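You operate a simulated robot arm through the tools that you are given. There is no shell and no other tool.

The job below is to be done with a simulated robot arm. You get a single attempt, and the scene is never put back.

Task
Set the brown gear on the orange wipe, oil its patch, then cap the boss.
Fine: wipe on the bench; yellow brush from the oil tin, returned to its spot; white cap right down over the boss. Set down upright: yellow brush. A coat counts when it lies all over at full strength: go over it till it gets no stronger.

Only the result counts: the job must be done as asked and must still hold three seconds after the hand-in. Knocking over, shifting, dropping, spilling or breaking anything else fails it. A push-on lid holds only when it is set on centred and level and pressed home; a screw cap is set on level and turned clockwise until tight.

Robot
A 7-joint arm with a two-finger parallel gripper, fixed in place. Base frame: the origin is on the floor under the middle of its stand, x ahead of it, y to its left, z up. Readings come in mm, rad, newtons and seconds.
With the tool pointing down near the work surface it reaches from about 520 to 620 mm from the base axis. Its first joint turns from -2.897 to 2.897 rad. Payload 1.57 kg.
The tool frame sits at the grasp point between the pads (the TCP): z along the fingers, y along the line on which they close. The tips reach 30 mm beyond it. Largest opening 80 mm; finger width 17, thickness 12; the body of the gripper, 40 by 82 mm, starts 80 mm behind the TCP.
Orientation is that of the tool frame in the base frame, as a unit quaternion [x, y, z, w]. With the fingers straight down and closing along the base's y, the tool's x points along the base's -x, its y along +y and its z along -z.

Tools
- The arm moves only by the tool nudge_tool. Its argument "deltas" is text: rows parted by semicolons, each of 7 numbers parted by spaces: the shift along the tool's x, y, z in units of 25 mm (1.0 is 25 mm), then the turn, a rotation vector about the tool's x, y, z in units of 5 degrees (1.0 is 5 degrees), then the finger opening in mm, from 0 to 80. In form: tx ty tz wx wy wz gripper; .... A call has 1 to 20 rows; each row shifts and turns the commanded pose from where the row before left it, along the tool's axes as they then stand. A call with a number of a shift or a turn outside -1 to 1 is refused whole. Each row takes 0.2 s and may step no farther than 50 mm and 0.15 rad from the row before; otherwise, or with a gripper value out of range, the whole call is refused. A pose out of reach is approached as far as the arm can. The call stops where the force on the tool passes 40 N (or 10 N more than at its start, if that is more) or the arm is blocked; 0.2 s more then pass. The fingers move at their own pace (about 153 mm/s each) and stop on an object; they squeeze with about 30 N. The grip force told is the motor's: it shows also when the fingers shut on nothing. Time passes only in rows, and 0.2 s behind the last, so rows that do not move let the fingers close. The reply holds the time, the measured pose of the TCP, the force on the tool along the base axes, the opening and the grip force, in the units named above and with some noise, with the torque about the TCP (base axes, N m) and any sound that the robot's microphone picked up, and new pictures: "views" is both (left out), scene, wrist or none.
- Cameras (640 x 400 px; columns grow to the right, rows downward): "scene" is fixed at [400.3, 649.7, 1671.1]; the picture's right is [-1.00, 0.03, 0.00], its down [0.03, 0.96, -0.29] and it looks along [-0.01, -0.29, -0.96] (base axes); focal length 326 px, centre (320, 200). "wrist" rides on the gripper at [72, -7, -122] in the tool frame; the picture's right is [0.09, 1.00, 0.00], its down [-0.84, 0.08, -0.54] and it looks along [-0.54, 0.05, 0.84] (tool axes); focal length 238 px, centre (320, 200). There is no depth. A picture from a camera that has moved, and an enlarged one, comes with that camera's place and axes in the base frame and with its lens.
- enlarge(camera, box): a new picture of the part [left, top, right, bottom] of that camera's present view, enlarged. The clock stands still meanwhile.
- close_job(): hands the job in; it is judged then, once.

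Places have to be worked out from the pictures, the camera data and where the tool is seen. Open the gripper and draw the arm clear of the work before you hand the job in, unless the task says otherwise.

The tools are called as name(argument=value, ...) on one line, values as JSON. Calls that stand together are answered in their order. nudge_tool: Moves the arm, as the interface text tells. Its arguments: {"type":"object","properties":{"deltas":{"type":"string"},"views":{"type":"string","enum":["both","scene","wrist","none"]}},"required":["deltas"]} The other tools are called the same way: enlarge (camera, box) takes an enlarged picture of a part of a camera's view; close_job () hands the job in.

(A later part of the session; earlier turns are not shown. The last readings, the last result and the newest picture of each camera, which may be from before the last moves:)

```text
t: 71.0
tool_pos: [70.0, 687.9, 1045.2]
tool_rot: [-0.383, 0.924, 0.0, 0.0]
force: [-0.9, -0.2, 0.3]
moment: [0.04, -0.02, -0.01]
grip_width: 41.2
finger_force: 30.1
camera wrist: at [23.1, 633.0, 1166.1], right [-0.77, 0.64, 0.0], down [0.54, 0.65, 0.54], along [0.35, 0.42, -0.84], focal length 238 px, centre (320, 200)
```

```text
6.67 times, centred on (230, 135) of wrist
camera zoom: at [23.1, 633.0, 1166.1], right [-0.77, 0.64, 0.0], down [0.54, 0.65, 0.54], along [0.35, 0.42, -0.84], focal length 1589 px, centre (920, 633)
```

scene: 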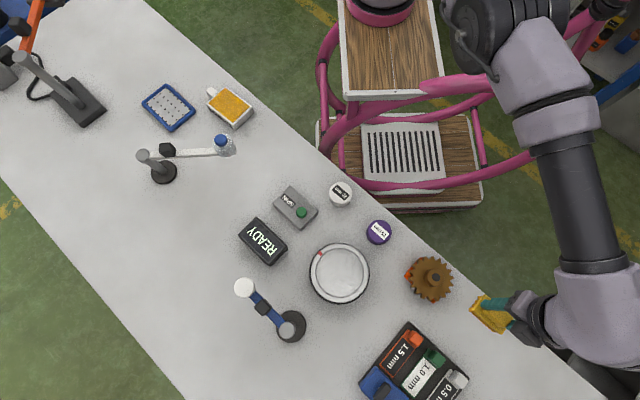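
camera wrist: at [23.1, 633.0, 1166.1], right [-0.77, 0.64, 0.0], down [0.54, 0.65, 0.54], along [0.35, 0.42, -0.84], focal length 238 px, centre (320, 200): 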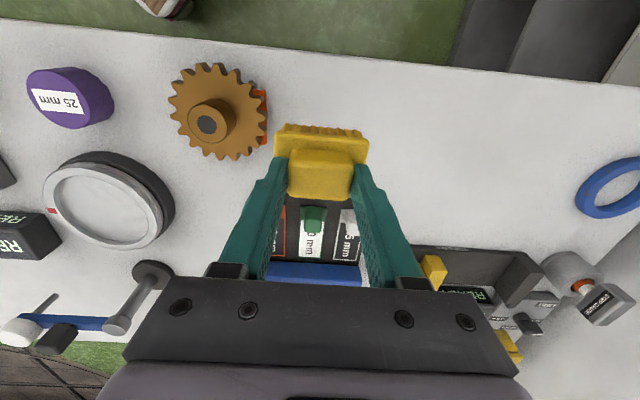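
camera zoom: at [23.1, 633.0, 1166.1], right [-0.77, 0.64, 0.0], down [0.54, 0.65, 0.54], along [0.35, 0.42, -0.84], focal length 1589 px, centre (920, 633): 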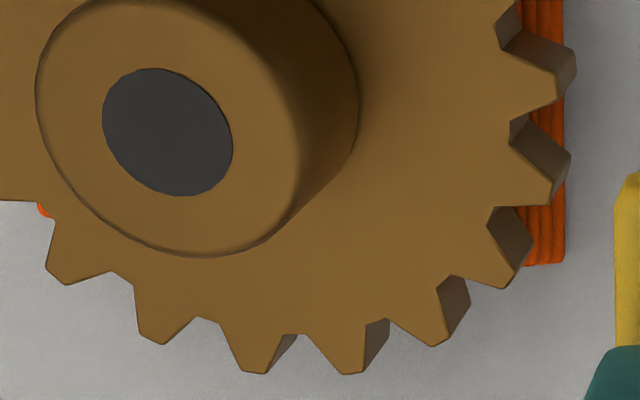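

The face and sides are uniform, so the patch may only show once it takes oil. The brush is still loaded, so I'll try the other sectors of the face, starting with the +y side of the boss.

nudge_tool(deltas="0 -0.71 0 0 0 0 36;0 -0.71 0 0 0 0 36;0 -0.71 0 0 0 0 36;0 0 1 0 0 0 36;0 0 1 0 0 0 36;0 0 0.56 0 0 0 36", views="both")

enlarge(camera="scene", box=[400, 240, 470, 310])

enlarge(camera="wrist", box=[200, 60, 420, 220])

```text
t: 72.4
tool_pos: [106.4, 651.6, 980.7]
tool_rot: [-0.383, 0.924, 0.0, 0.0]
force: [0.4, -1.1, -0.7]
moment: [0.02, 0.01, 0.01]
grip_width: 41.1
finger_force: 29.8
camera wrist: at [60.5, 596.8, 1101.4], right [-0.77, 0.64, 0.0], down [0.54, 0.65, 0.54], along [0.35, 0.42, -0.84], focal length 238 px, centre (320, 200)
```

scene: 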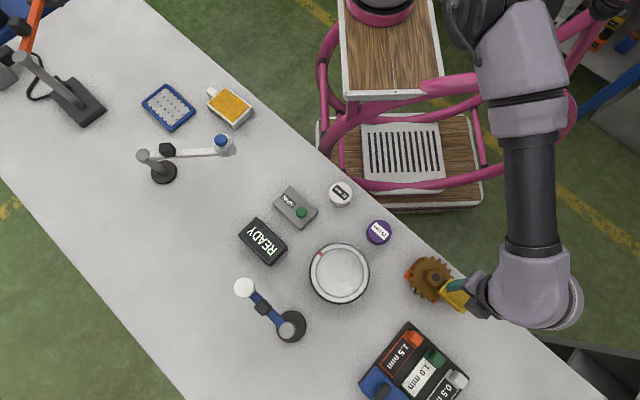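
wrist: 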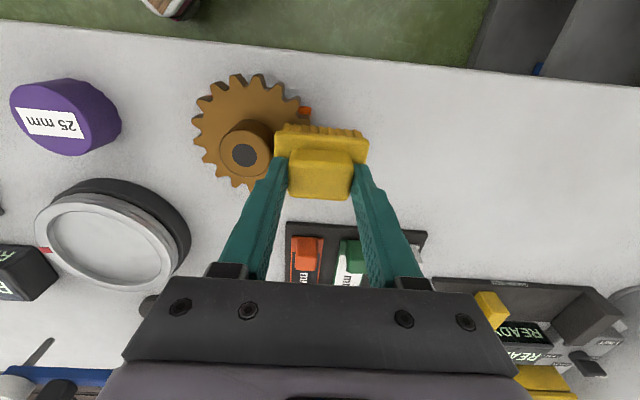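

```text
5.71 times, centred on (435, 275) of scene
camera zoom: at [400.3, 649.7, 1671.1], right [-1.0, 0.03, 0.0], down [0.03, 0.96, -0.29], along [-0.01, -0.29, -0.96], focal length 1863 px, centre (-337, -229)
```

zoom: 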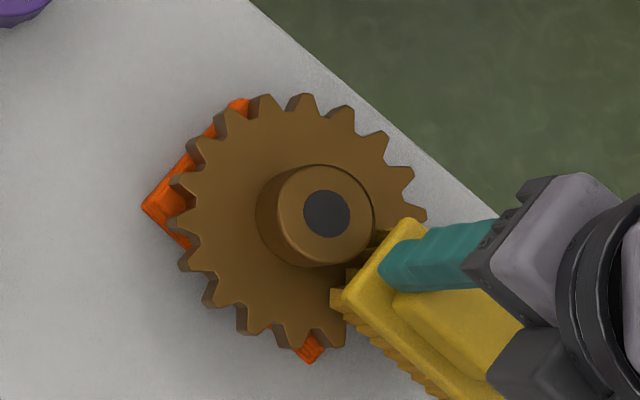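

```text
2.50 times, centred on (310, 140) of wrist
camera zoom: at [60.5, 596.8, 1101.4], right [-0.77, 0.64, 0.0], down [0.54, 0.65, 0.54], along [0.35, 0.42, -0.84], focal length 596 px, centre (345, 350)
```

zoom: 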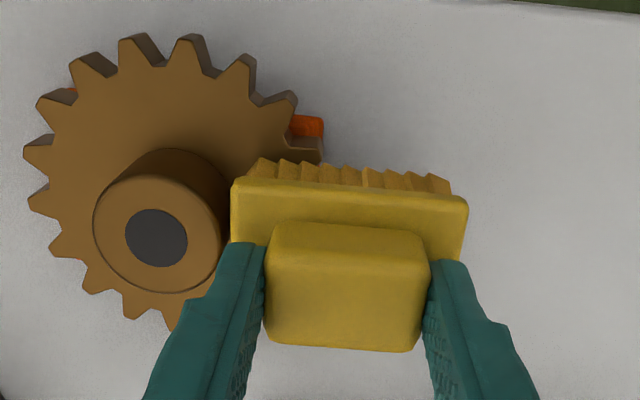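

nudge_tool(deltas="0 0 0.16 0 0 0 36;0 0 0.1 0 0 0 36;0 0 0.06 0 0 0 36;0 0 0 0 0 0 36", views="none")

```text
t: 73.4
tool_pos: [106.9, 654.0, 974.4]
tool_rot: [-0.382, 0.924, 0.002, 0.001]
force: [0.4, -0.8, 8.8]
moment: [-0.24, -0.17, -0.02]
grip_width: 41.0
finger_force: 30.0
```

Contact at about 10 N on the +y side of the face. I'll hold briefly, lift away, and look.

nudge_tool(deltas="0 0 0 0 0 0 36;0 0 -0.4 0 0 0 36;0 0 -1 0 0 0 36;0 1 -0.6 0 0 0 36;0 1 0 0 0 0 36", views="wrist")

enlarge(camera="scene", box=[400, 240, 470, 310])

enlarge(camera="wrist", box=[140, 60, 300, 190])

```text
t: 74.6
tool_pos: [72.7, 687.7, 1023.4]
tool_rot: [-0.382, 0.924, 0.0, 0.0]
force: [0.3, -0.5, -0.8]
moment: [0.0, 0.04, 0.03]
grip_width: 41.1
finger_force: 30.0
camera wrist: at [25.9, 633.1, 1143.5], right [-0.77, 0.64, 0.0], down [0.54, 0.65, 0.54], along [0.35, 0.42, -0.84], focal length 238 px, centre (320, 200)
```

wrist: 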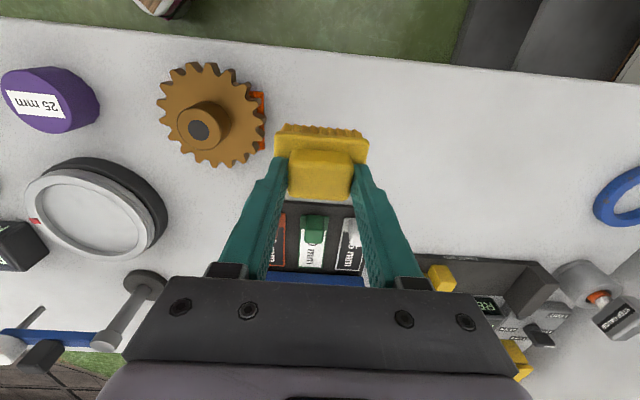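

```text
5.71 times, centred on (435, 275) of scene
camera zoom: at [400.3, 649.7, 1671.1], right [-1.0, 0.03, 0.0], down [0.03, 0.96, -0.29], along [-0.01, -0.29, -0.96], focal length 1863 px, centre (-337, -229)
```

zoom: 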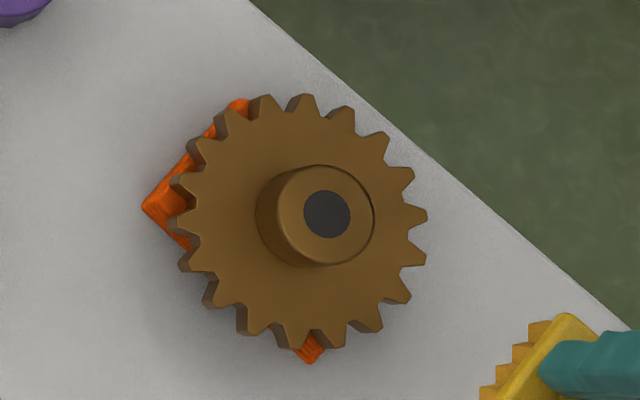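

```text
3.08 times, centred on (220, 125) of wrist
camera zoom: at [25.9, 633.1, 1143.5], right [-0.77, 0.64, 0.0], down [0.54, 0.65, 0.54], along [0.35, 0.42, -0.84], focal length 733 px, centre (628, 431)
```

zoom: 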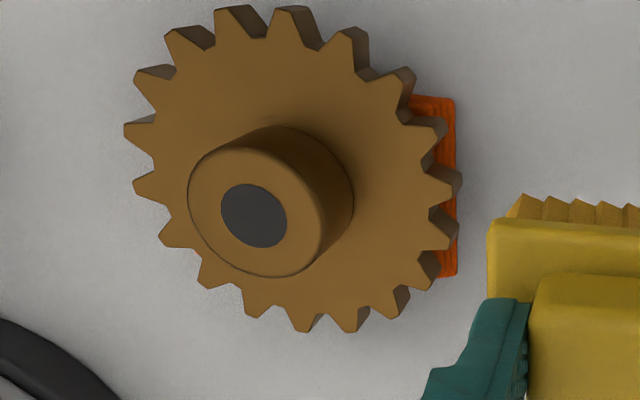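

Still nothing. Next I'll try the outward (−x tool) side of the face.

nudge_tool(deltas="-0.37 -0.84 -0.2 0 0 0 36;-0.37 -0.84 0 0 0 0 36;-0.37 -0.84 0 0 0 0 36;-0.37 -0.84 0 0 0 0 36;-0.37 -0.84 0 0 0 0 36;0 0 0.9 0 0 0 36;0 0 0.9 0 0 0 36", views="both")

enlarge(camera="scene", box=[390, 240, 460, 310])

enlarge(camera="wrist", box=[220, 50, 420, 210])

```text
t: 76.2
tool_pos: [179.7, 647.1, 982.9]
tool_rot: [-0.383, 0.924, 0.0, 0.0]
force: [-0.8, -0.4, -0.1]
moment: [0.01, 0.03, 0.02]
grip_width: 41.3
finger_force: 29.8
camera wrist: at [133.5, 590.8, 1103.6], right [-0.77, 0.64, 0.0], down [0.54, 0.65, 0.54], along [0.35, 0.42, -0.84], focal length 238 px, centre (320, 200)
```

scene: 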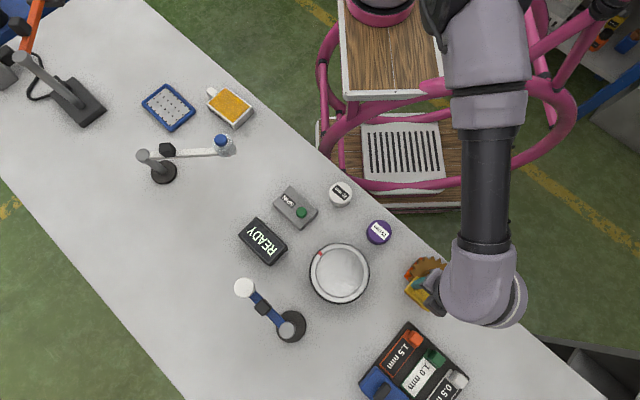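
wrist: 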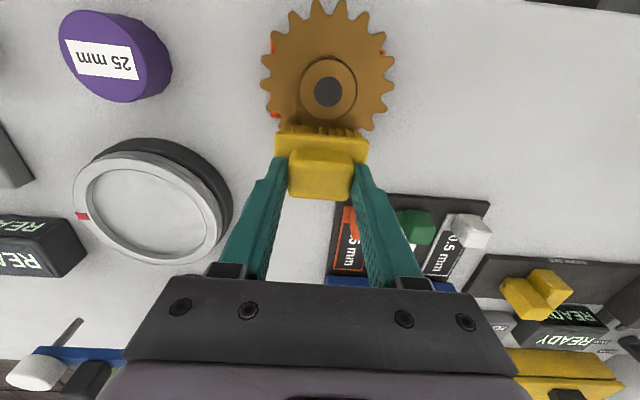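

```text
5.71 times, centred on (425, 275) of scene
camera zoom: at [400.3, 649.7, 1671.1], right [-1.0, 0.03, 0.0], down [0.03, 0.96, -0.29], along [-0.01, -0.29, -0.96], focal length 1863 px, centre (-280, -229)
```

zoom: 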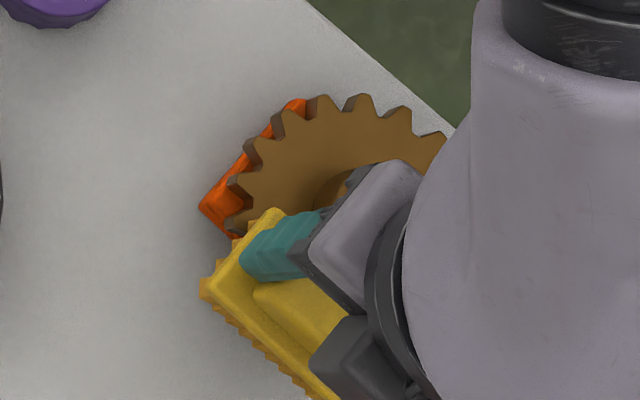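

```text
2.50 times, centred on (320, 130) of wrist
camera zoom: at [133.5, 590.8, 1103.6], right [-0.77, 0.64, 0.0], down [0.54, 0.65, 0.54], along [0.35, 0.42, -0.84], focal length 596 px, centre (320, 375)
```

zoom: 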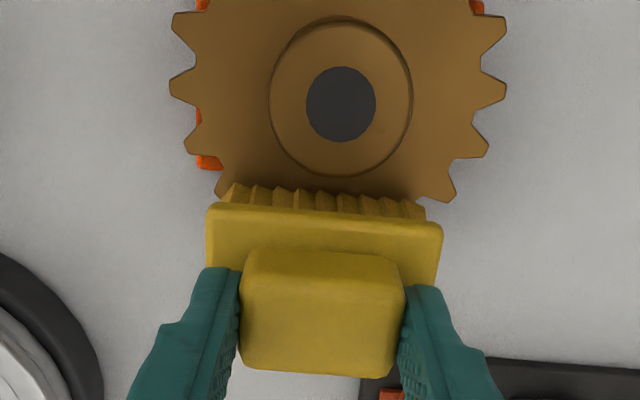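

nudge_tool(deltas="0.16 0 0.1 0 0 0 36;0 0 0.14 0 0 0 36;0 0 0.1 0 0 0 36;0 0 0.06 0 0 0 36;0 0 0 0 0 0 36", views="none")

```text
t: 77.4
tool_pos: [175.9, 644.0, 973.3]
tool_rot: [-0.383, 0.924, 0.001, 0.001]
force: [-0.5, -0.9, 7.8]
moment: [-0.14, 0.08, 0.02]
grip_width: 41.1
finger_force: 30.1
```

nudge_tool(deltas="0 0 0 0 0 0 36;0 0 -0.4 0 0 0 36;0 0 -1 0 0 0 36;-1 0 -0.6 0 0 0 36;-0.6 0 0 0 0 0 36", views="wrist")

enlarge(camera="wrist", box=[240, 0, 410, 130])

enlarge(camera="scene", box=[390, 240, 460, 310])

```text
t: 78.6
tool_pos: [206.5, 671.6, 1023.6]
tool_rot: [-0.382, 0.924, 0.0, 0.0]
force: [-0.3, -0.7, -0.6]
moment: [-0.03, -0.01, 0.01]
grip_width: 41.1
finger_force: 29.7
camera wrist: at [159.2, 616.5, 1144.0], right [-0.77, 0.64, 0.0], down [0.54, 0.65, 0.54], along [0.35, 0.42, -0.84], focal length 238 px, centre (320, 200)
```

wrist: 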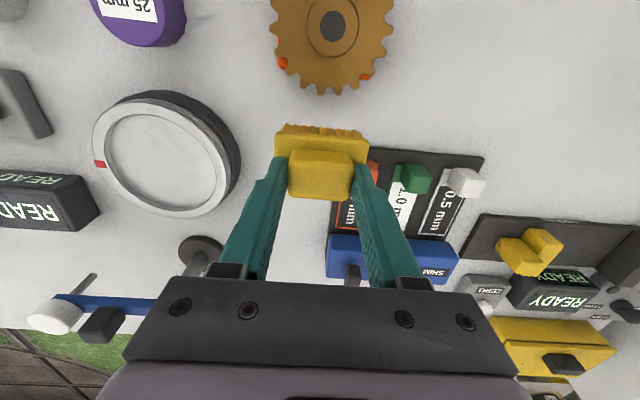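

```text
3.08 times, centred on (325, 65) of wrist
camera zoom: at [159.2, 616.5, 1144.0], right [-0.77, 0.64, 0.0], down [0.54, 0.65, 0.54], along [0.35, 0.42, -0.84], focal length 733 px, centre (305, 615)
```

zoom: 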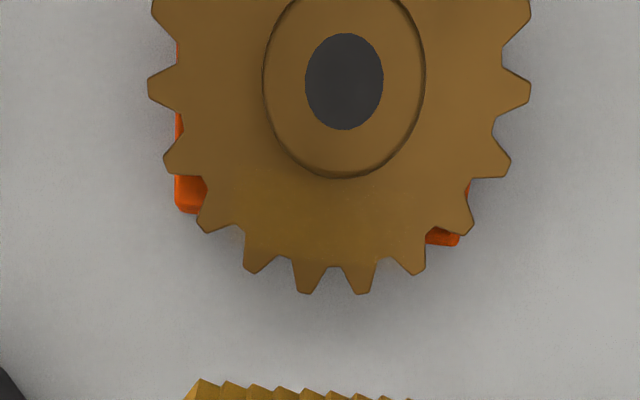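

```text
5.71 times, centred on (425, 275) of scene
camera zoom: at [400.3, 649.7, 1671.1], right [-1.0, 0.03, 0.0], down [0.03, 0.96, -0.29], along [-0.01, -0.29, -0.96], focal length 1863 px, centre (-280, -229)
```

zoom: 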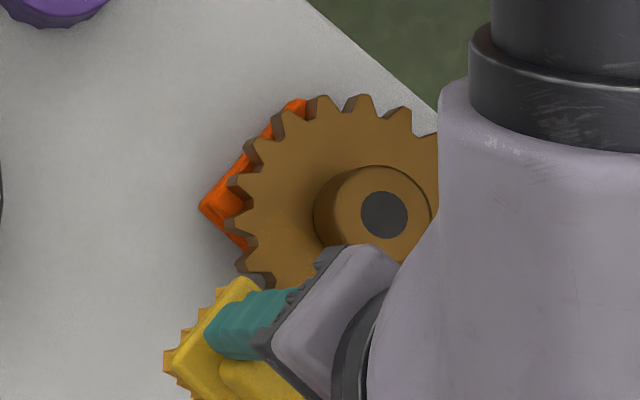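

There seems to be a faintly more golden area on the outward side of the face. I'll enlarge it to be sure.

enlarge(camera="wrist", box=[275, 20, 390, 100])

enlarge(camera="wrist", box=[300, 45, 365, 90])

```text
5.00 times, centred on (332, 60) of wrist
camera zoom: at [159.2, 616.5, 1144.0], right [-0.77, 0.64, 0.0], down [0.54, 0.65, 0.54], along [0.35, 0.42, -0.84], focal length 1192 px, centre (258, 900)
```

zoom: 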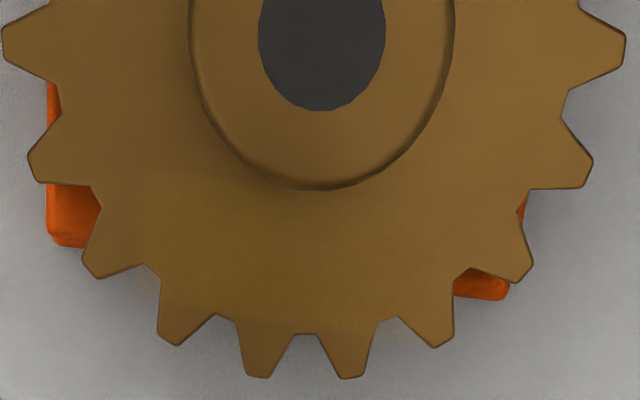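

```text
8.89 times, centred on (332, 68) of wrist
camera zoom: at [159.2, 616.5, 1144.0], right [-0.77, 0.64, 0.0], down [0.54, 0.65, 0.54], along [0.35, 0.42, -0.84], focal length 2119 px, centre (209, 1378)
```

zoom: 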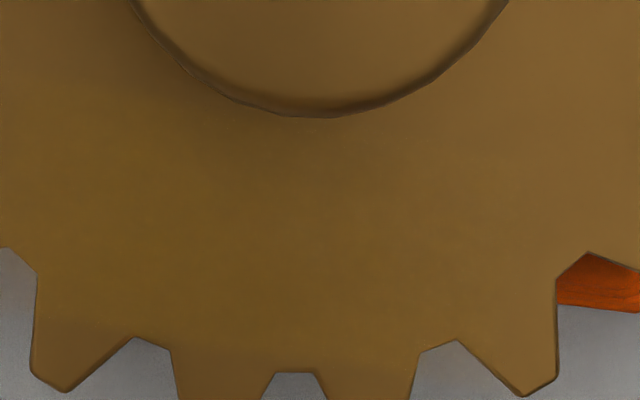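

Yes: there's a faint golden film on the outward face, cut off on the −y side where the brush edge was. So the patch lies on the face around the −x/−y tool quadrant and builds up with repeated contact. I'll go over it again, shifted toward −y and held longer.

nudge_tool(deltas="0.82 -0.17 0 0 0 0 36;0.82 -0.17 0 0 0 0 36;0 0 0.9 0 0 0 36;0 0 0.9 0 0 0 36;0 0 0.12 0 0 0 36;0 0 0.1 0 0 0 36", views="none")

```text
t: 80.0
tool_pos: [181.6, 637.5, 973.9]
tool_rot: [-0.383, 0.924, 0.001, 0.0]
force: [2.4, -4.7, 14.3]
moment: [-0.44, 0.02, 0.07]
grip_width: 41.2
finger_force: 30.3
```

nudge_tool(deltas="0 0 -0.03 0 0 0 36;0 -0.12 0 0 0 0 36;0 -0.12 0 0 0 0 36;0 0.12 0 0 0 0 36;0 0.12 0 0 0 0 36;0 -0.12 0 0 0 0 36;0 -0.12 0 0 0 0 36;0 0.12 0 0 0 0 36;0 0.12 0 0 0 0 36;0 0 0 0 0 0 36;0 0 0 0 0 0 36", views="none")

nudge_tool(deltas="0 0 -0.4 0 0 0 36;0 0 -1 0 0 0 36;-1 0.3 -0.6 0 0 0 36;-0.7 0 0 0 0 0 36", views="wrist")

enlarge(camera="wrist", box=[240, 0, 410, 110])

```text
t: 82.4
tool_pos: [181.5, 637.0, 973.2]
tool_rot: [-0.382, 0.924, 0.0, -0.001]
force: [3.3, -2.7, 9.4]
moment: [-0.12, -0.19, 0.04]
grip_width: 41.2
finger_force: 30.1
```

```text
t: 83.4
tool_pos: [204.9, 672.8, 1021.0]
tool_rot: [-0.383, 0.924, 0.001, 0.0]
force: [0.2, 0.6, -0.3]
moment: [-0.01, -0.02, 0.02]
grip_width: 41.0
finger_force: 30.3
camera wrist: at [159.3, 617.1, 1142.3], right [-0.77, 0.64, 0.0], down [0.54, 0.65, 0.54], along [0.35, 0.42, -0.84], focal length 238 px, centre (320, 200)
```

wrist: 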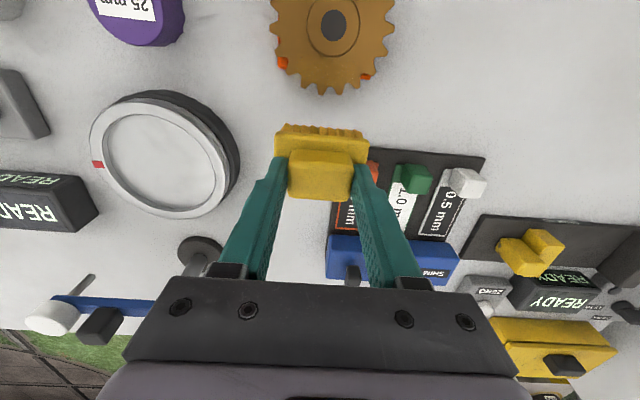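

```text
3.64 times, centred on (325, 55) of wrist
camera zoom: at [159.3, 617.1, 1142.3], right [-0.77, 0.64, 0.0], down [0.54, 0.65, 0.54], along [0.35, 0.42, -0.84], focal length 867 px, centre (302, 727)
```

zoom: 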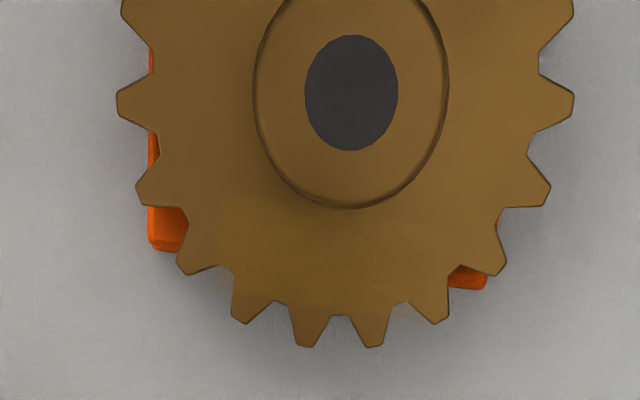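

enlarge(camera="wrist", box=[275, 20, 390, 100])

enlarge(camera="wrist", box=[268, 30, 332, 75])

enlarge(camera="wrist", box=[330, 30, 395, 75])

enlarge(camera="wrist", box=[270, 110, 380, 180])

```text
5.00 times, centred on (332, 60) of wrist
camera zoom: at [159.3, 617.1, 1142.3], right [-0.77, 0.64, 0.0], down [0.54, 0.65, 0.54], along [0.35, 0.42, -0.84], focal length 1192 px, centre (258, 900)
```

zoom: 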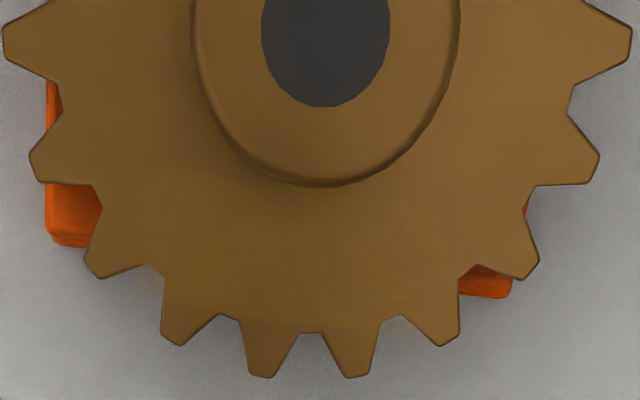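

```text
8.89 times, centred on (300, 52) of wrist
camera zoom: at [159.3, 617.1, 1142.3], right [-0.77, 0.64, 0.0], down [0.54, 0.65, 0.54], along [0.35, 0.42, -0.84], focal length 2119 px, centre (498, 1511)
```

zoom: 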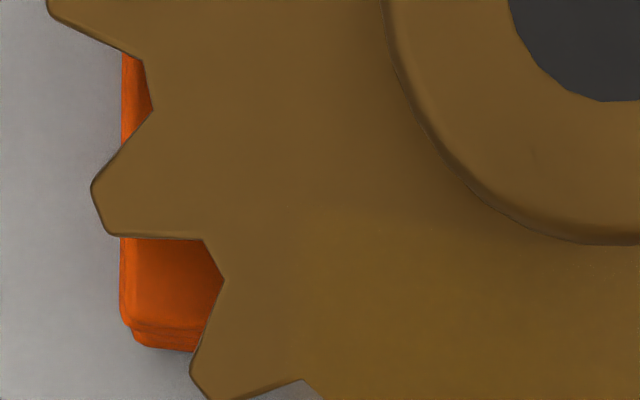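

```text
8.89 times, centred on (362, 52) of wrist
camera zoom: at [159.3, 617.1, 1142.3], right [-0.77, 0.64, 0.0], down [0.54, 0.65, 0.54], along [0.35, 0.42, -0.84], focal length 2119 px, centre (-58, 1511)
```

zoom: 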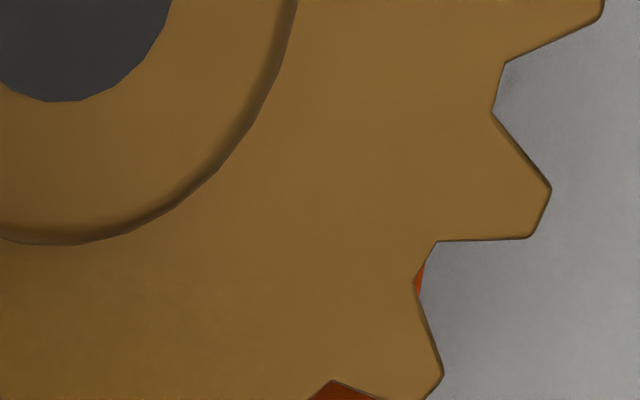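

```text
5.71 times, centred on (325, 145) of wrist
camera zoom: at [159.3, 617.1, 1142.3], right [-0.77, 0.64, 0.0], down [0.54, 0.65, 0.54], along [0.35, 0.42, -0.84], focal length 1362 px, centre (291, 514)
```

zoom: 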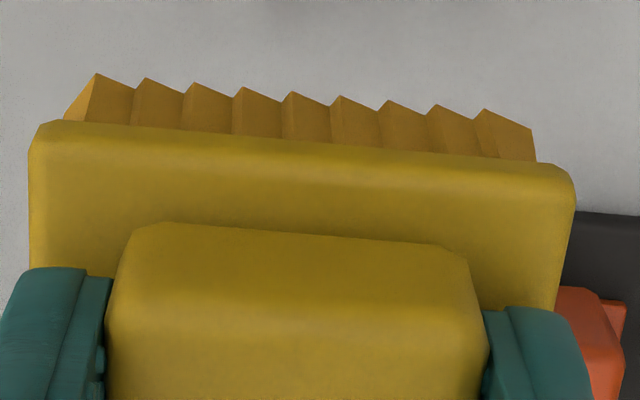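

The patch is now discernible: a strip on the outward side of the face, spanning about X −20 to −42 and Y −27 to about +27 relative to the gear centre. It's faint and builds slowly, so I'll go over it longer with small strokes, a little closer to the boss.

nudge_tool(deltas="0.85 0 0 0 0 0 36;0.84 0 0 0 0 0 36;0 0 0.9 0 0 0 36;0 0 0.84 0 0 0 36;0 0 0.1 0 0 0 36;0 0 0.06 0 0 0 36", views="none")

```text
t: 84.8
tool_pos: [176.2, 642.1, 974.7]
tool_rot: [-0.383, 0.924, 0.0, 0.0]
force: [0.1, 0.7, -0.5]
moment: [0.01, 0.0, 0.0]
grip_width: 41.2
finger_force: 30.2
```

nudge_tool(deltas="0.02 0 0.06 0 0 0 36;0 0 0.03 0 0 0 36;0 0.14 0 0 0 0 36;0 0.14 0 0 0 0 36;0 -0.14 0 0 0 0 36;0 -0.14 0 0 0 0 36;0 -0.14 0 0 0 0 36;0 -0.14 0 0 0 0 36;0 0.14 0 0 0 0 36;0 0.14 0 0 0 0 36;0 0.14 0 0 0 0 36;0 0.14 0 0 0 0 36;0 -0.14 0 0 0 0 36;0 -0.14 0 0 0 0 36;0 -0.14 0 0 0 0 36;0 -0.14 0 0 0 0 36;0 0.14 0 0 0 0 36;0 0.14 0 0 0 0 36", views="none")

nudge_tool(deltas="0 0 -0.4 0 0 0 36;0 0 -1 0 0 0 36;-1 0 -0.6 0 0 0 36;-0.8 0 0 0 0 0 36", views="wrist")

enlarge(camera="wrist", box=[275, 20, 390, 100])

```text
t: 88.6
tool_pos: [177.0, 641.9, 973.2]
tool_rot: [-0.382, 0.924, 0.0, 0.0]
force: [2.3, -1.4, 6.4]
moment: [-0.07, -0.17, 0.04]
grip_width: 41.1
finger_force: 30.0
```

```text
t: 89.6
tool_pos: [209.5, 674.3, 1023.9]
tool_rot: [-0.383, 0.924, 0.0, 0.0]
force: [-0.2, -0.4, -0.9]
moment: [-0.02, 0.01, 0.0]
grip_width: 41.3
finger_force: 30.0
camera wrist: at [162.7, 618.7, 1144.1], right [-0.77, 0.64, 0.0], down [0.54, 0.65, 0.54], along [0.35, 0.42, -0.84], focal length 238 px, centre (320, 200)
```

wrist: 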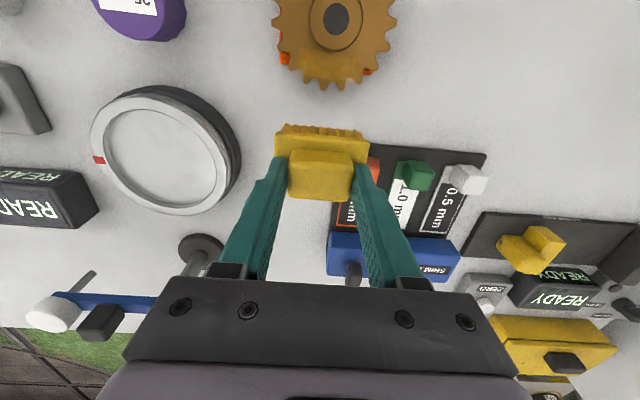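

```text
5.00 times, centred on (332, 60) of wrist
camera zoom: at [162.7, 618.7, 1144.1], right [-0.77, 0.64, 0.0], down [0.54, 0.65, 0.54], along [0.35, 0.42, -0.84], focal length 1192 px, centre (258, 900)
```

zoom: 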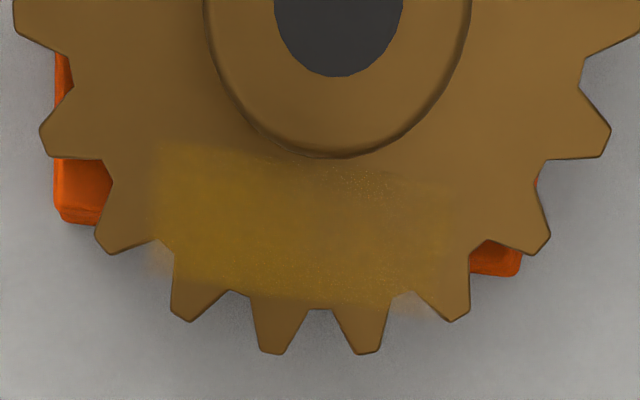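

Now it shows clearly: a golden rectangle of about 20 by 51 mm on the outward face between the boss and the teeth, stronger on the left than the right. I'll keep stroking over it, biased a little toward +y and slightly nearer the boss so it's fully covered.

nudge_tool(deltas="0.92 0.06 0 0 0 0 36;0.92 0.06 0 0 0 0 36;0 0 0.9 0 0 0 36;0 0 0.86 0 0 0 36;0 0 0.12 0 0 0 36;0 0 0.06 0 0 0 36", views="none")

```text
t: 91.0
tool_pos: [174.1, 644.9, 975.0]
tool_rot: [-0.383, 0.924, 0.0, 0.0]
force: [-0.4, 1.0, -0.9]
moment: [0.01, -0.01, 0.01]
grip_width: 41.2
finger_force: 29.5
```

nudge_tool(deltas="0.06 0 0.07 0 0 0 36;0 0 0.04 0 0 0 36;0 0.12 0 0 0 0 36;0 0.12 0 0 0 0 36;0 -0.14 0 0 0 0 36;0 -0.14 0 0 0 0 36;0 -0.14 0 0 0 0 36;0 -0.14 0 0 0 0 36;0 0.14 0 0 0 0 36;0 0.14 0 0 0 0 36;0 0.14 0 0 0 0 36;0 0.14 0 0 0 0 36;0 -0.14 0 0 0 0 36;0 -0.14 0 0 0 0 36;0 -0.14 0 0 0 0 36;0 -0.14 0 0 0 0 36;0 0.14 0 0 0 0 36;0 0.14 0 0 0 0 36;0 0.14 0 0 0 0 36", views="none")

nudge_tool(deltas="0 -0.14 0 0 0 0 36;0 -0.14 0 0 0 0 36;0 -0.14 0 0 0 0 36;0 -0.14 0 0 0 0 36;0 0.14 0 0 0 0 36;0 0.14 0 0 0 0 36;0 0.14 0 0 0 0 36;0 0.14 0 0 0 0 36;0 -0.14 0 0 0 0 36;0 -0.14 0 0 0 0 36;0 -0.14 0 0 0 0 36;0 -0.14 0 0 0 0 36;0 0.14 0 0 0 0 36;0 0.14 0 0 0 0 36", views="none")

nudge_tool(deltas="0 0 -0.4 0 0 0 36;0 0 -1 0 0 0 36;-1 0 -0.6 0 0 0 36;-0.8 0 0 0 0 0 36", views="wrist")

enlarge(camera="wrist", box=[275, 20, 390, 100])

```text
t: 95.0
tool_pos: [171.3, 644.0, 972.4]
tool_rot: [-0.383, 0.924, 0.001, -0.001]
force: [4.6, -2.8, 12.2]
moment: [-0.15, -0.22, 0.03]
grip_width: 41.1
finger_force: 29.7
```

```text
t: 98.0
tool_pos: [176.3, 639.6, 971.9]
tool_rot: [-0.383, 0.924, 0.0, 0.001]
force: [2.2, -2.2, 6.8]
moment: [-0.06, -0.14, 0.01]
grip_width: 41.0
finger_force: 29.5
```

```text
t: 99.0
tool_pos: [206.8, 669.9, 1022.1]
tool_rot: [-0.383, 0.924, 0.0, 0.001]
force: [-0.1, 0.1, -0.2]
moment: [-0.02, -0.02, 0.0]
grip_width: 41.1
finger_force: 30.3
camera wrist: at [160.5, 614.7, 1143.6], right [-0.77, 0.64, 0.0], down [0.54, 0.65, 0.54], along [0.35, 0.42, -0.84], focal length 238 px, centre (320, 200)
```

wrist: 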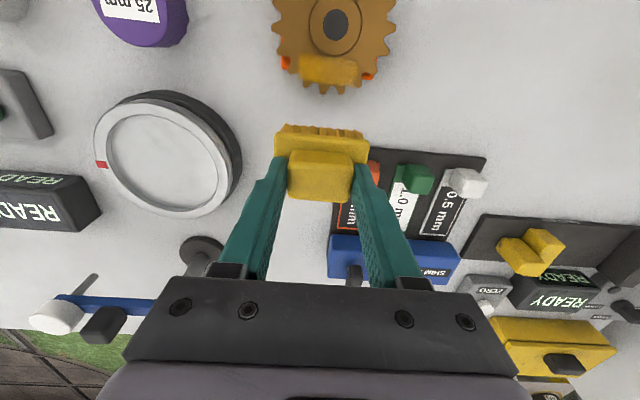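

```text
5.00 times, centred on (332, 60) of wrist
camera zoom: at [160.5, 614.7, 1143.6], right [-0.77, 0.64, 0.0], down [0.54, 0.65, 0.54], along [0.35, 0.42, -0.84], focal length 1192 px, centre (258, 900)
```

zoom: 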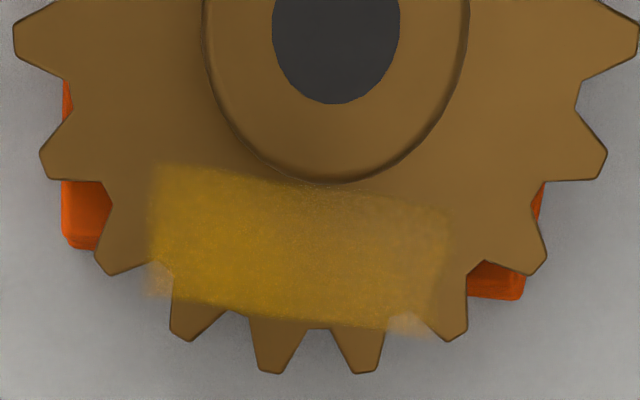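

The coat is clearly building, with the right-hand end weaker. I'll do another round biased more toward +y.

nudge_tool(deltas="0.92 0.1 0 0 0 0 36;0.9 0.1 0 0 0 0 36;0 0 0.9 0 0 0 36;0 0 0.86 0 0 0 36;0 0 0.12 0 0 0 36;0 0 0.06 0 0 0 36", views="none")

```text
t: 100.4
tool_pos: [171.7, 641.5, 974.4]
tool_rot: [-0.383, 0.924, 0.0, 0.0]
force: [-0.1, 0.5, -0.6]
moment: [0.0, -0.01, 0.01]
grip_width: 41.3
finger_force: 29.7
```

nudge_tool(deltas="-0.08 0.12 0 0 0 0 36;0 0.12 0.06 0 0 0 36;0 0 0.04 0 0 0 36;0 0.12 0 0 0 0 36;0 0.12 0 0 0 0 36;0 -0.14 0 0 0 0 36;0 -0.14 0 0 0 0 36;0 -0.14 0 0 0 0 36;0 -0.14 0 0 0 0 36;0 0.14 0 0 0 0 36;0 0.14 0 0 0 0 36;0 0.14 0 0 0 0 36;0 0.14 0 0 0 0 36;0 -0.14 0 0 0 0 36;0 -0.14 0 0 0 0 36;0 -0.14 0 0 0 0 36;0 -0.14 0 0 0 0 36;0 0.14 0 0 0 0 36;0 0.14 0 0 0 0 36", views="none")

nudge_tool(deltas="0 0.14 0 0 0 0 36;0 0.14 0 0 0 0 36;0 -0.14 0 0 0 0 36;0 -0.14 0 0 0 0 36;0 -0.14 0 0 0 0 36;0 -0.14 0 0 0 0 36;0 0.14 0 0 0 0 36;0 0.14 0 0 0 0 36;0 0.14 0 0 0 0 36;0 0.14 0 0 0 0 36;0 -0.14 0 0 0 0 36;0 -0.14 0 0 0 0 36;0 -0.14 0 0 0 0 36;0 -0.14 0 0 0 0 36;0 0.14 0 0 0 0 36;0 0.14 0 0 0 0 36", views="none")

nudge_tool(deltas="0 0 -0.4 0 0 0 36;0 0 -1 0 0 0 36;-1 -0.2 -0.6 0 0 0 36;-0.8 0 0 0 0 0 36", views="wrist")

enlarge(camera="wrist", box=[275, 20, 390, 100])

enlarge(camera="wrist", box=[270, 110, 380, 180])

```text
t: 104.4
tool_pos: [172.1, 646.3, 970.4]
tool_rot: [-0.381, 0.924, 0.0, 0.0]
force: [6.9, -6.7, 25.2]
moment: [-0.45, -0.16, 0.09]
grip_width: 40.9
finger_force: 30.0
```

```text
t: 107.8
tool_pos: [168.8, 645.6, 969.5]
tool_rot: [-0.383, 0.924, -0.001, 0.001]
force: [3.5, -2.8, 9.1]
moment: [-0.11, -0.25, -0.01]
grip_width: 41.3
finger_force: 30.1
```

```text
t: 108.8
tool_pos: [205.1, 675.4, 1019.0]
tool_rot: [-0.383, 0.924, 0.0, 0.0]
force: [-0.4, -0.6, -0.8]
moment: [0.01, -0.04, -0.01]
grip_width: 40.9
finger_force: 29.8
camera wrist: at [158.4, 620.0, 1140.3], right [-0.77, 0.64, 0.0], down [0.54, 0.65, 0.54], along [0.35, 0.42, -0.84], focal length 238 px, centre (320, 200)
```

wrist: 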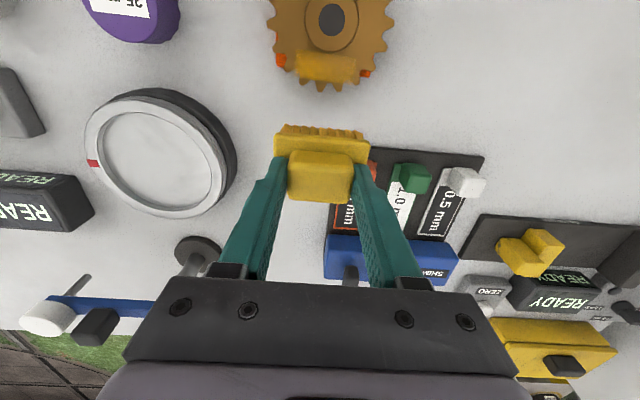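

```text
5.00 times, centred on (332, 60) of wrist
camera zoom: at [158.4, 620.0, 1140.3], right [-0.77, 0.64, 0.0], down [0.54, 0.65, 0.54], along [0.35, 0.42, -0.84], focal length 1192 px, centre (258, 900)
```

zoom: 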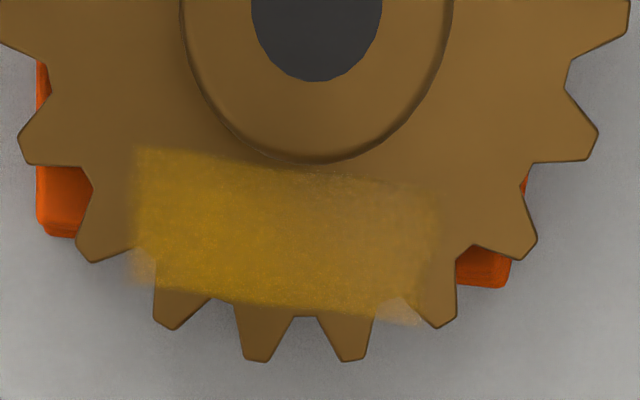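

```text
5.71 times, centred on (325, 145) of wrist
camera zoom: at [158.4, 620.0, 1140.3], right [-0.77, 0.64, 0.0], down [0.54, 0.65, 0.54], along [0.35, 0.42, -0.84], focal length 1362 px, centre (291, 514)
```

zoom: 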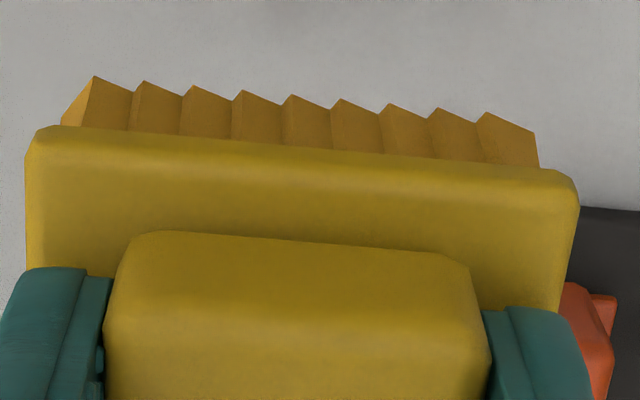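

The film is stronger but not gaining much now, so the brush is probably running low, and it has also ridden up about 3 mm in the grip from my pressing too hard. I'll go back to the tin to recharge it and use lighter force from here on.

nudge_tool(deltas="0 0 -0.92 0 0 0 36;0 0 -0.92 0 0 0 36;0 0 -0.92 0 0 0 36;0 0 -0.92 0 0 0 36;0.112 -0.98 0 0 0 0 36;0.112 -0.98 0 0 0 0 36;0.112 -0.98 0 0 0 0 36;0.112 -0.98 0 0 0 0 36;0.112 -0.98 0 0 0 0 36;0.112 -0.98 0 0 0 0 36;0.112 -0.98 0 0 0 0 36;0.112 -0.98 0 0 0 0 36;0.112 -0.98 0 0 0 0 36;0.112 -0.98 0 0 0 0 36;0.112 -0.98 0 0 0 0 36;0.112 -0.98 0 0 0 0 36;0.112 -0.98 0 0 0 0 36;0.112 -0.98 0 0 0 0 36;0.112 -0.98 0 0 0 0 36;0.112 -0.98 0 0 0 0 36", views="none")

enlarge(camera="scene", box=[395, 235, 475, 315])

nudge_tool(deltas="0.112 -0.98 0 0 0 0 36;0.112 -0.98 0 0 0 0 36;0.112 -0.98 0 0 0 0 36;0.112 -0.98 0 0 0 0 36;0.112 -0.98 0 0 0 0 36;0.112 -0.98 0 0 0 0 36;0.112 -0.98 0 0 0 0 36;0.112 -0.98 0 0 0 0 36;0.112 -0.98 0 0 0 0 36;0.112 -0.98 0 0 0 0 36", views="both")

```text
t: 113.0
tool_pos: [450.0, 366.1, 1113.8]
tool_rot: [-0.382, 0.924, 0.0, 0.0]
force: [-0.1, 0.1, -1.3]
moment: [0.01, 0.0, 0.02]
grip_width: 41.1
finger_force: 29.5
```

```text
5.00 times, centred on (435, 275) of scene
camera zoom: at [400.3, 649.7, 1671.1], right [-1.0, 0.03, 0.0], down [0.03, 0.96, -0.29], along [-0.01, -0.29, -0.96], focal length 1630 px, centre (-255, -175)
```

zoom: 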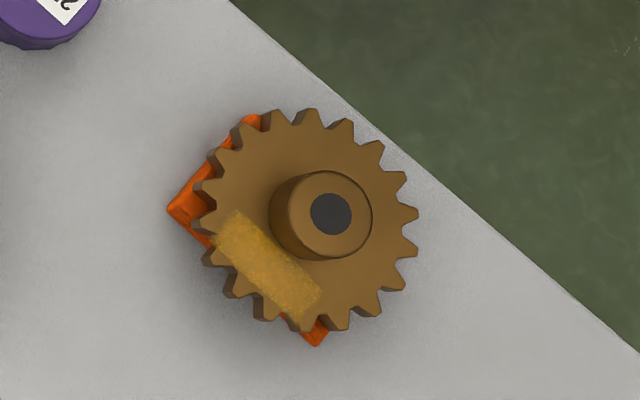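

```text
t: 115.2
tool_pos: [602.4, 173.8, 1112.9]
tool_rot: [-0.382, 0.924, -0.001, -0.001]
force: [-0.1, 0.6, -0.5]
moment: [-0.04, 0.0, -0.02]
grip_width: 41.1
finger_force: 29.8
camera wrist: at [556.1, 118.3, 1233.4], right [-0.77, 0.64, 0.0], down [0.54, 0.65, 0.54], along [0.35, 0.42, -0.84], focal length 238 px, centre (320, 200)
```

scene: 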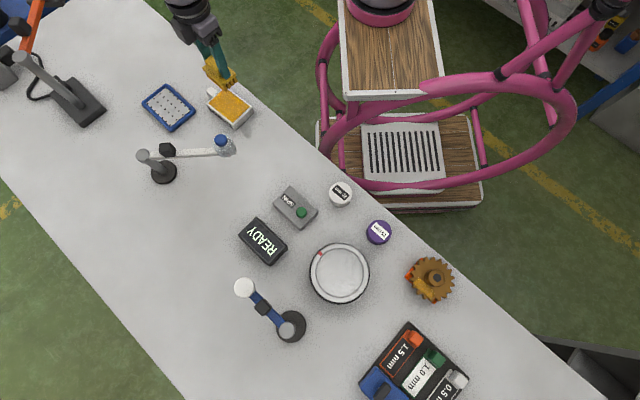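
wrist: 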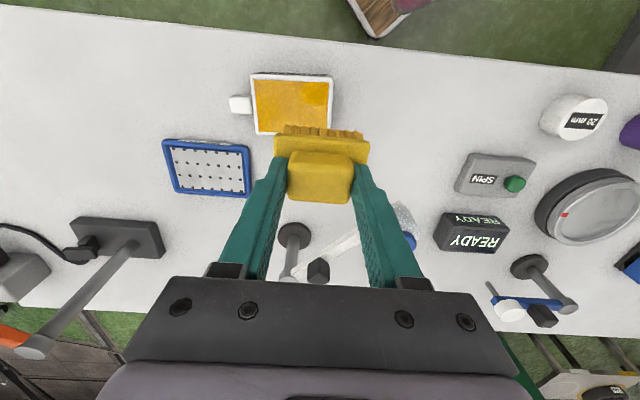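

The scene view confirms a golden patch on the outer face of the gear, which is still on the wipe. I'll recharge the brush on the tin pad.

nudge_tool(deltas="0.04 -0.74 0 0 0 0 36;0.04 -0.74 0 0 0 0 36;0 0 1 0 0 0 36;0 0 1 0 0 0 36;0 0 1 0 0 0 36;0 0 1 0 0 0 36;0 0 0.9 0 0 0 36", views="wrist")

enlarge(camera="scene", box=[190, 70, 260, 130])

```text
t: 116.8
tool_pos: [628.5, 146.5, 989.8]
tool_rot: [-0.383, 0.924, 0.0, 0.0]
force: [-0.2, 0.4, -1.1]
moment: [0.01, -0.05, 0.01]
grip_width: 40.8
finger_force: 30.3
camera wrist: at [581.1, 90.5, 1110.6], right [-0.77, 0.64, 0.0], down [0.54, 0.65, 0.54], along [0.35, 0.42, -0.84], focal length 238 px, centre (320, 200)
```

wrist: 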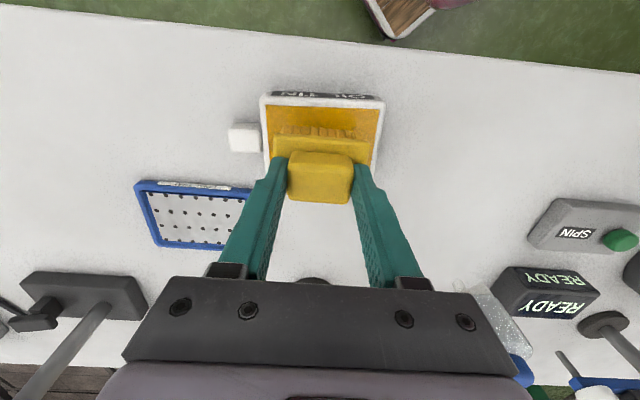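

```text
6.67 times, centred on (225, 100) of scene
camera zoom: at [400.3, 649.7, 1671.1], right [-1.0, 0.03, 0.0], down [0.03, 0.96, -0.29], along [-0.01, -0.29, -0.96], focal length 2173 px, centre (953, 867)
```

zoom: 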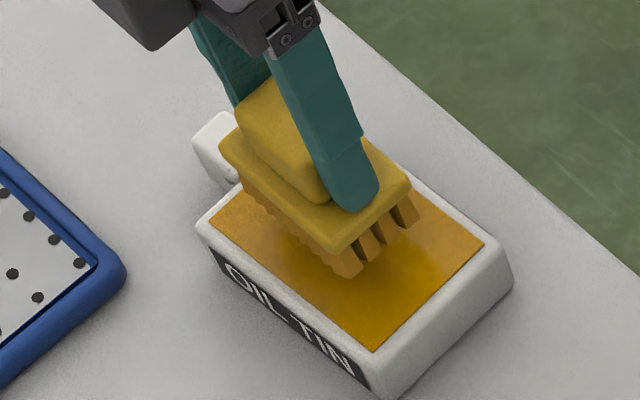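

nudge_tool(deltas="0 0 0.3 0 0 0 36;0 0 0.2 0 0 0 36;0 0 0.1 0 0 0 36;0 0 0.06 0 0 0 36", views="none")

```text
t: 117.8
tool_pos: [629.9, 145.7, 973.2]
tool_rot: [-0.383, 0.924, 0.0, 0.0]
force: [0.3, 1.0, -0.5]
moment: [0.02, 0.01, 0.02]
grip_width: 41.2
finger_force: 30.1
```

nudge_tool(deltas="0.06 0 0.06 0 0 0 36;0 0 0.06 0 0 0 36;0 0 0.04 0 0 0 36", views="none")

```text
t: 118.6
tool_pos: [626.7, 145.0, 970.4]
tool_rot: [-0.383, 0.924, 0.0, 0.0]
force: [0.4, -0.7, 4.1]
moment: [0.05, -0.03, 0.01]
grip_width: 40.9
finger_force: 30.0
```

Light contact on the pad. I'll hold it for a while to recharge fully, then lift.

nudge_tool(deltas="0 0 0.03 0 0 0 36;0 0 0 0 0 0 36;0 0 0 0 0 0 36;0 0 0 0 0 0 36;0 0 0 0 0 0 36;0 0 0 0 0 0 36;0 0 0 0 0 0 36;0 0 0 0 0 0 36", views="none")

nudge_tool(deltas="0 0 -0.3 0 0 0 36;0 0 -0.8 0 0 0 36;0 0 -1 0 0 0 36;0 0 -1 0 0 0 36;0 0 -1 0 0 0 36;0 0 -1 0 0 0 36;0 0 -0.6 0 0 0 36", views="scene")

enlarge(camera="scene", box=[190, 50, 260, 130])

```text
t: 120.4
tool_pos: [626.2, 146.0, 970.2]
tool_rot: [-0.383, 0.924, 0.001, 0.001]
force: [2.0, -0.3, 20.8]
moment: [0.3, -0.39, -0.05]
grip_width: 41.3
finger_force: 29.8
```

```text
t: 122.0
tool_pos: [627.9, 144.7, 1110.0]
tool_rot: [-0.382, 0.924, 0.0, 0.0]
force: [0.3, -0.2, -1.2]
moment: [0.01, 0.01, 0.01]
grip_width: 41.0
finger_force: 29.9
```

scene: 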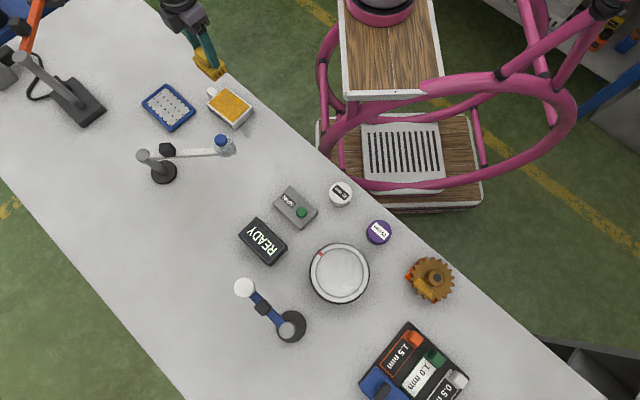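

```text
5.00 times, centred on (225, 90) of scene
camera zoom: at [400.3, 649.7, 1671.1], right [-1.0, 0.03, 0.0], down [0.03, 0.96, -0.29], along [-0.01, -0.29, -0.96], focal length 1630 px, centre (795, 750)
```

zoom: 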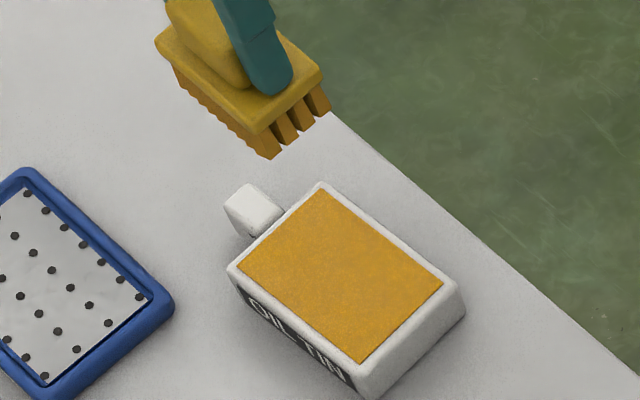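

The bristles are deeper gold again and the tin hasn't moved. I'll go back to the viewpoint just outside the gear to measure its position first.

nudge_tool(deltas="-0.112 0.998 0 0 0 0 36;-0.112 0.998 0 0 0 0 36;-0.112 0.998 0 0 0 0 36;-0.112 0.998 0 0 0 0 36;-0.112 0.998 0 0 0 0 36;-0.112 0.998 0 0 0 0 36;-0.112 0.998 0 0 0 0 36;-0.112 0.998 0 0 0 0 36;-0.112 0.998 0 0 0 0 36;-0.112 0.998 0 0 0 0 36;-0.112 0.998 0 0 0 0 36;-0.112 0.998 0 0 0 0 36;-0.112 0.998 0 0 0 0 36;-0.112 0.998 0 0 0 0 36;-0.112 0.998 0 0 0 0 36;-0.112 0.998 0 0 0 0 36;-0.112 0.998 0 0 0 0 36;-0.112 0.998 0 0 0 0 36;-0.112 0.998 0 0 0 0 36;-0.112 0.998 0 0 0 0 36", views="none")

nudge_tool(deltas="-0.112 0.998 0 0 0 0 36;-0.112 0.998 0 0 0 0 36;-0.112 0.998 0 0 0 0 36;-0.112 0.998 0 0 0 0 36;-0.112 0.998 0 0 0 0 36;-0.112 0.998 0 0 0 0 36;-0.112 0.998 0 0 0 0 36;0 0 0.9 0 0 0 36;0 0 0.9 0 0 0 36;0 0 0.9 0 0 0 36;0 0 0.8 0 0 0 36", views="wrist")

enlarge(camera="wrist", box=[250, 0, 410, 110])

```text
t: 126.2
tool_pos: [315.5, 536.9, 1111.4]
tool_rot: [-0.382, 0.924, 0.0, 0.0]
force: [0.2, -0.7, -0.4]
moment: [0.01, 0.05, -0.02]
grip_width: 40.9
finger_force: 30.0
```

```text
t: 128.6
tool_pos: [204.2, 675.6, 1024.9]
tool_rot: [-0.382, 0.924, 0.0, 0.0]
force: [0.2, -0.1, -1.7]
moment: [0.02, -0.04, -0.01]
grip_width: 40.8
finger_force: 30.1
camera wrist: at [158.1, 619.4, 1144.2], right [-0.77, 0.64, 0.0], down [0.54, 0.65, 0.54], along [0.35, 0.42, -0.84], focal length 238 px, centre (320, 200)
```

wrist: 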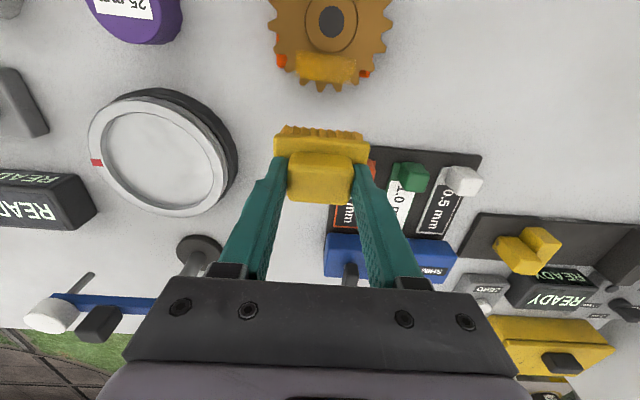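

```text
3.64 times, centred on (330, 55) of wrist
camera zoom: at [158.1, 619.4, 1144.2], right [-0.77, 0.64, 0.0], down [0.54, 0.65, 0.54], along [0.35, 0.42, -0.84], focal length 867 px, centre (284, 727)
```

zoom: 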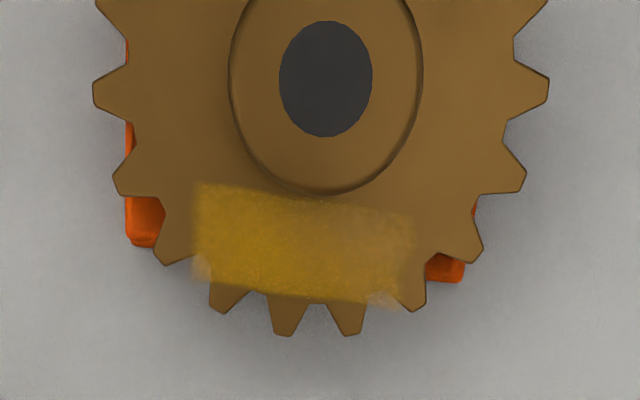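

The gear centre is near (142.7, 613.4) now, with the patch centred 31 mm outward from it. I'll move the recharged brush over the patch and lower gently.

nudge_tool(deltas="0.91 -0.04 0 0 0 0 36;0.89 -0.04 0 0 0 0 36;0 0 0.9 0 0 0 36;0 0 0.9 0 0 0 36;0 0 0.2 0 0 0 36", views="none")

```text
t: 129.8
tool_pos: [175.7, 640.8, 974.4]
tool_rot: [-0.382, 0.924, 0.0, 0.0]
force: [0.5, -0.3, 0.8]
moment: [0.04, 0.01, -0.03]
grip_width: 41.2
finger_force: 29.8
```

nudge_tool(deltas="0 0.1 0.06 0 0 0 36;0 0 0.06 0 0 0 36", views="none")

```text
t: 130.4
tool_pos: [174.2, 642.4, 971.9]
tool_rot: [-0.383, 0.924, 0.0, 0.001]
force: [-0.3, -1.2, 1.5]
moment: [0.0, -0.01, 0.01]
grip_width: 40.8
finger_force: 30.0
```

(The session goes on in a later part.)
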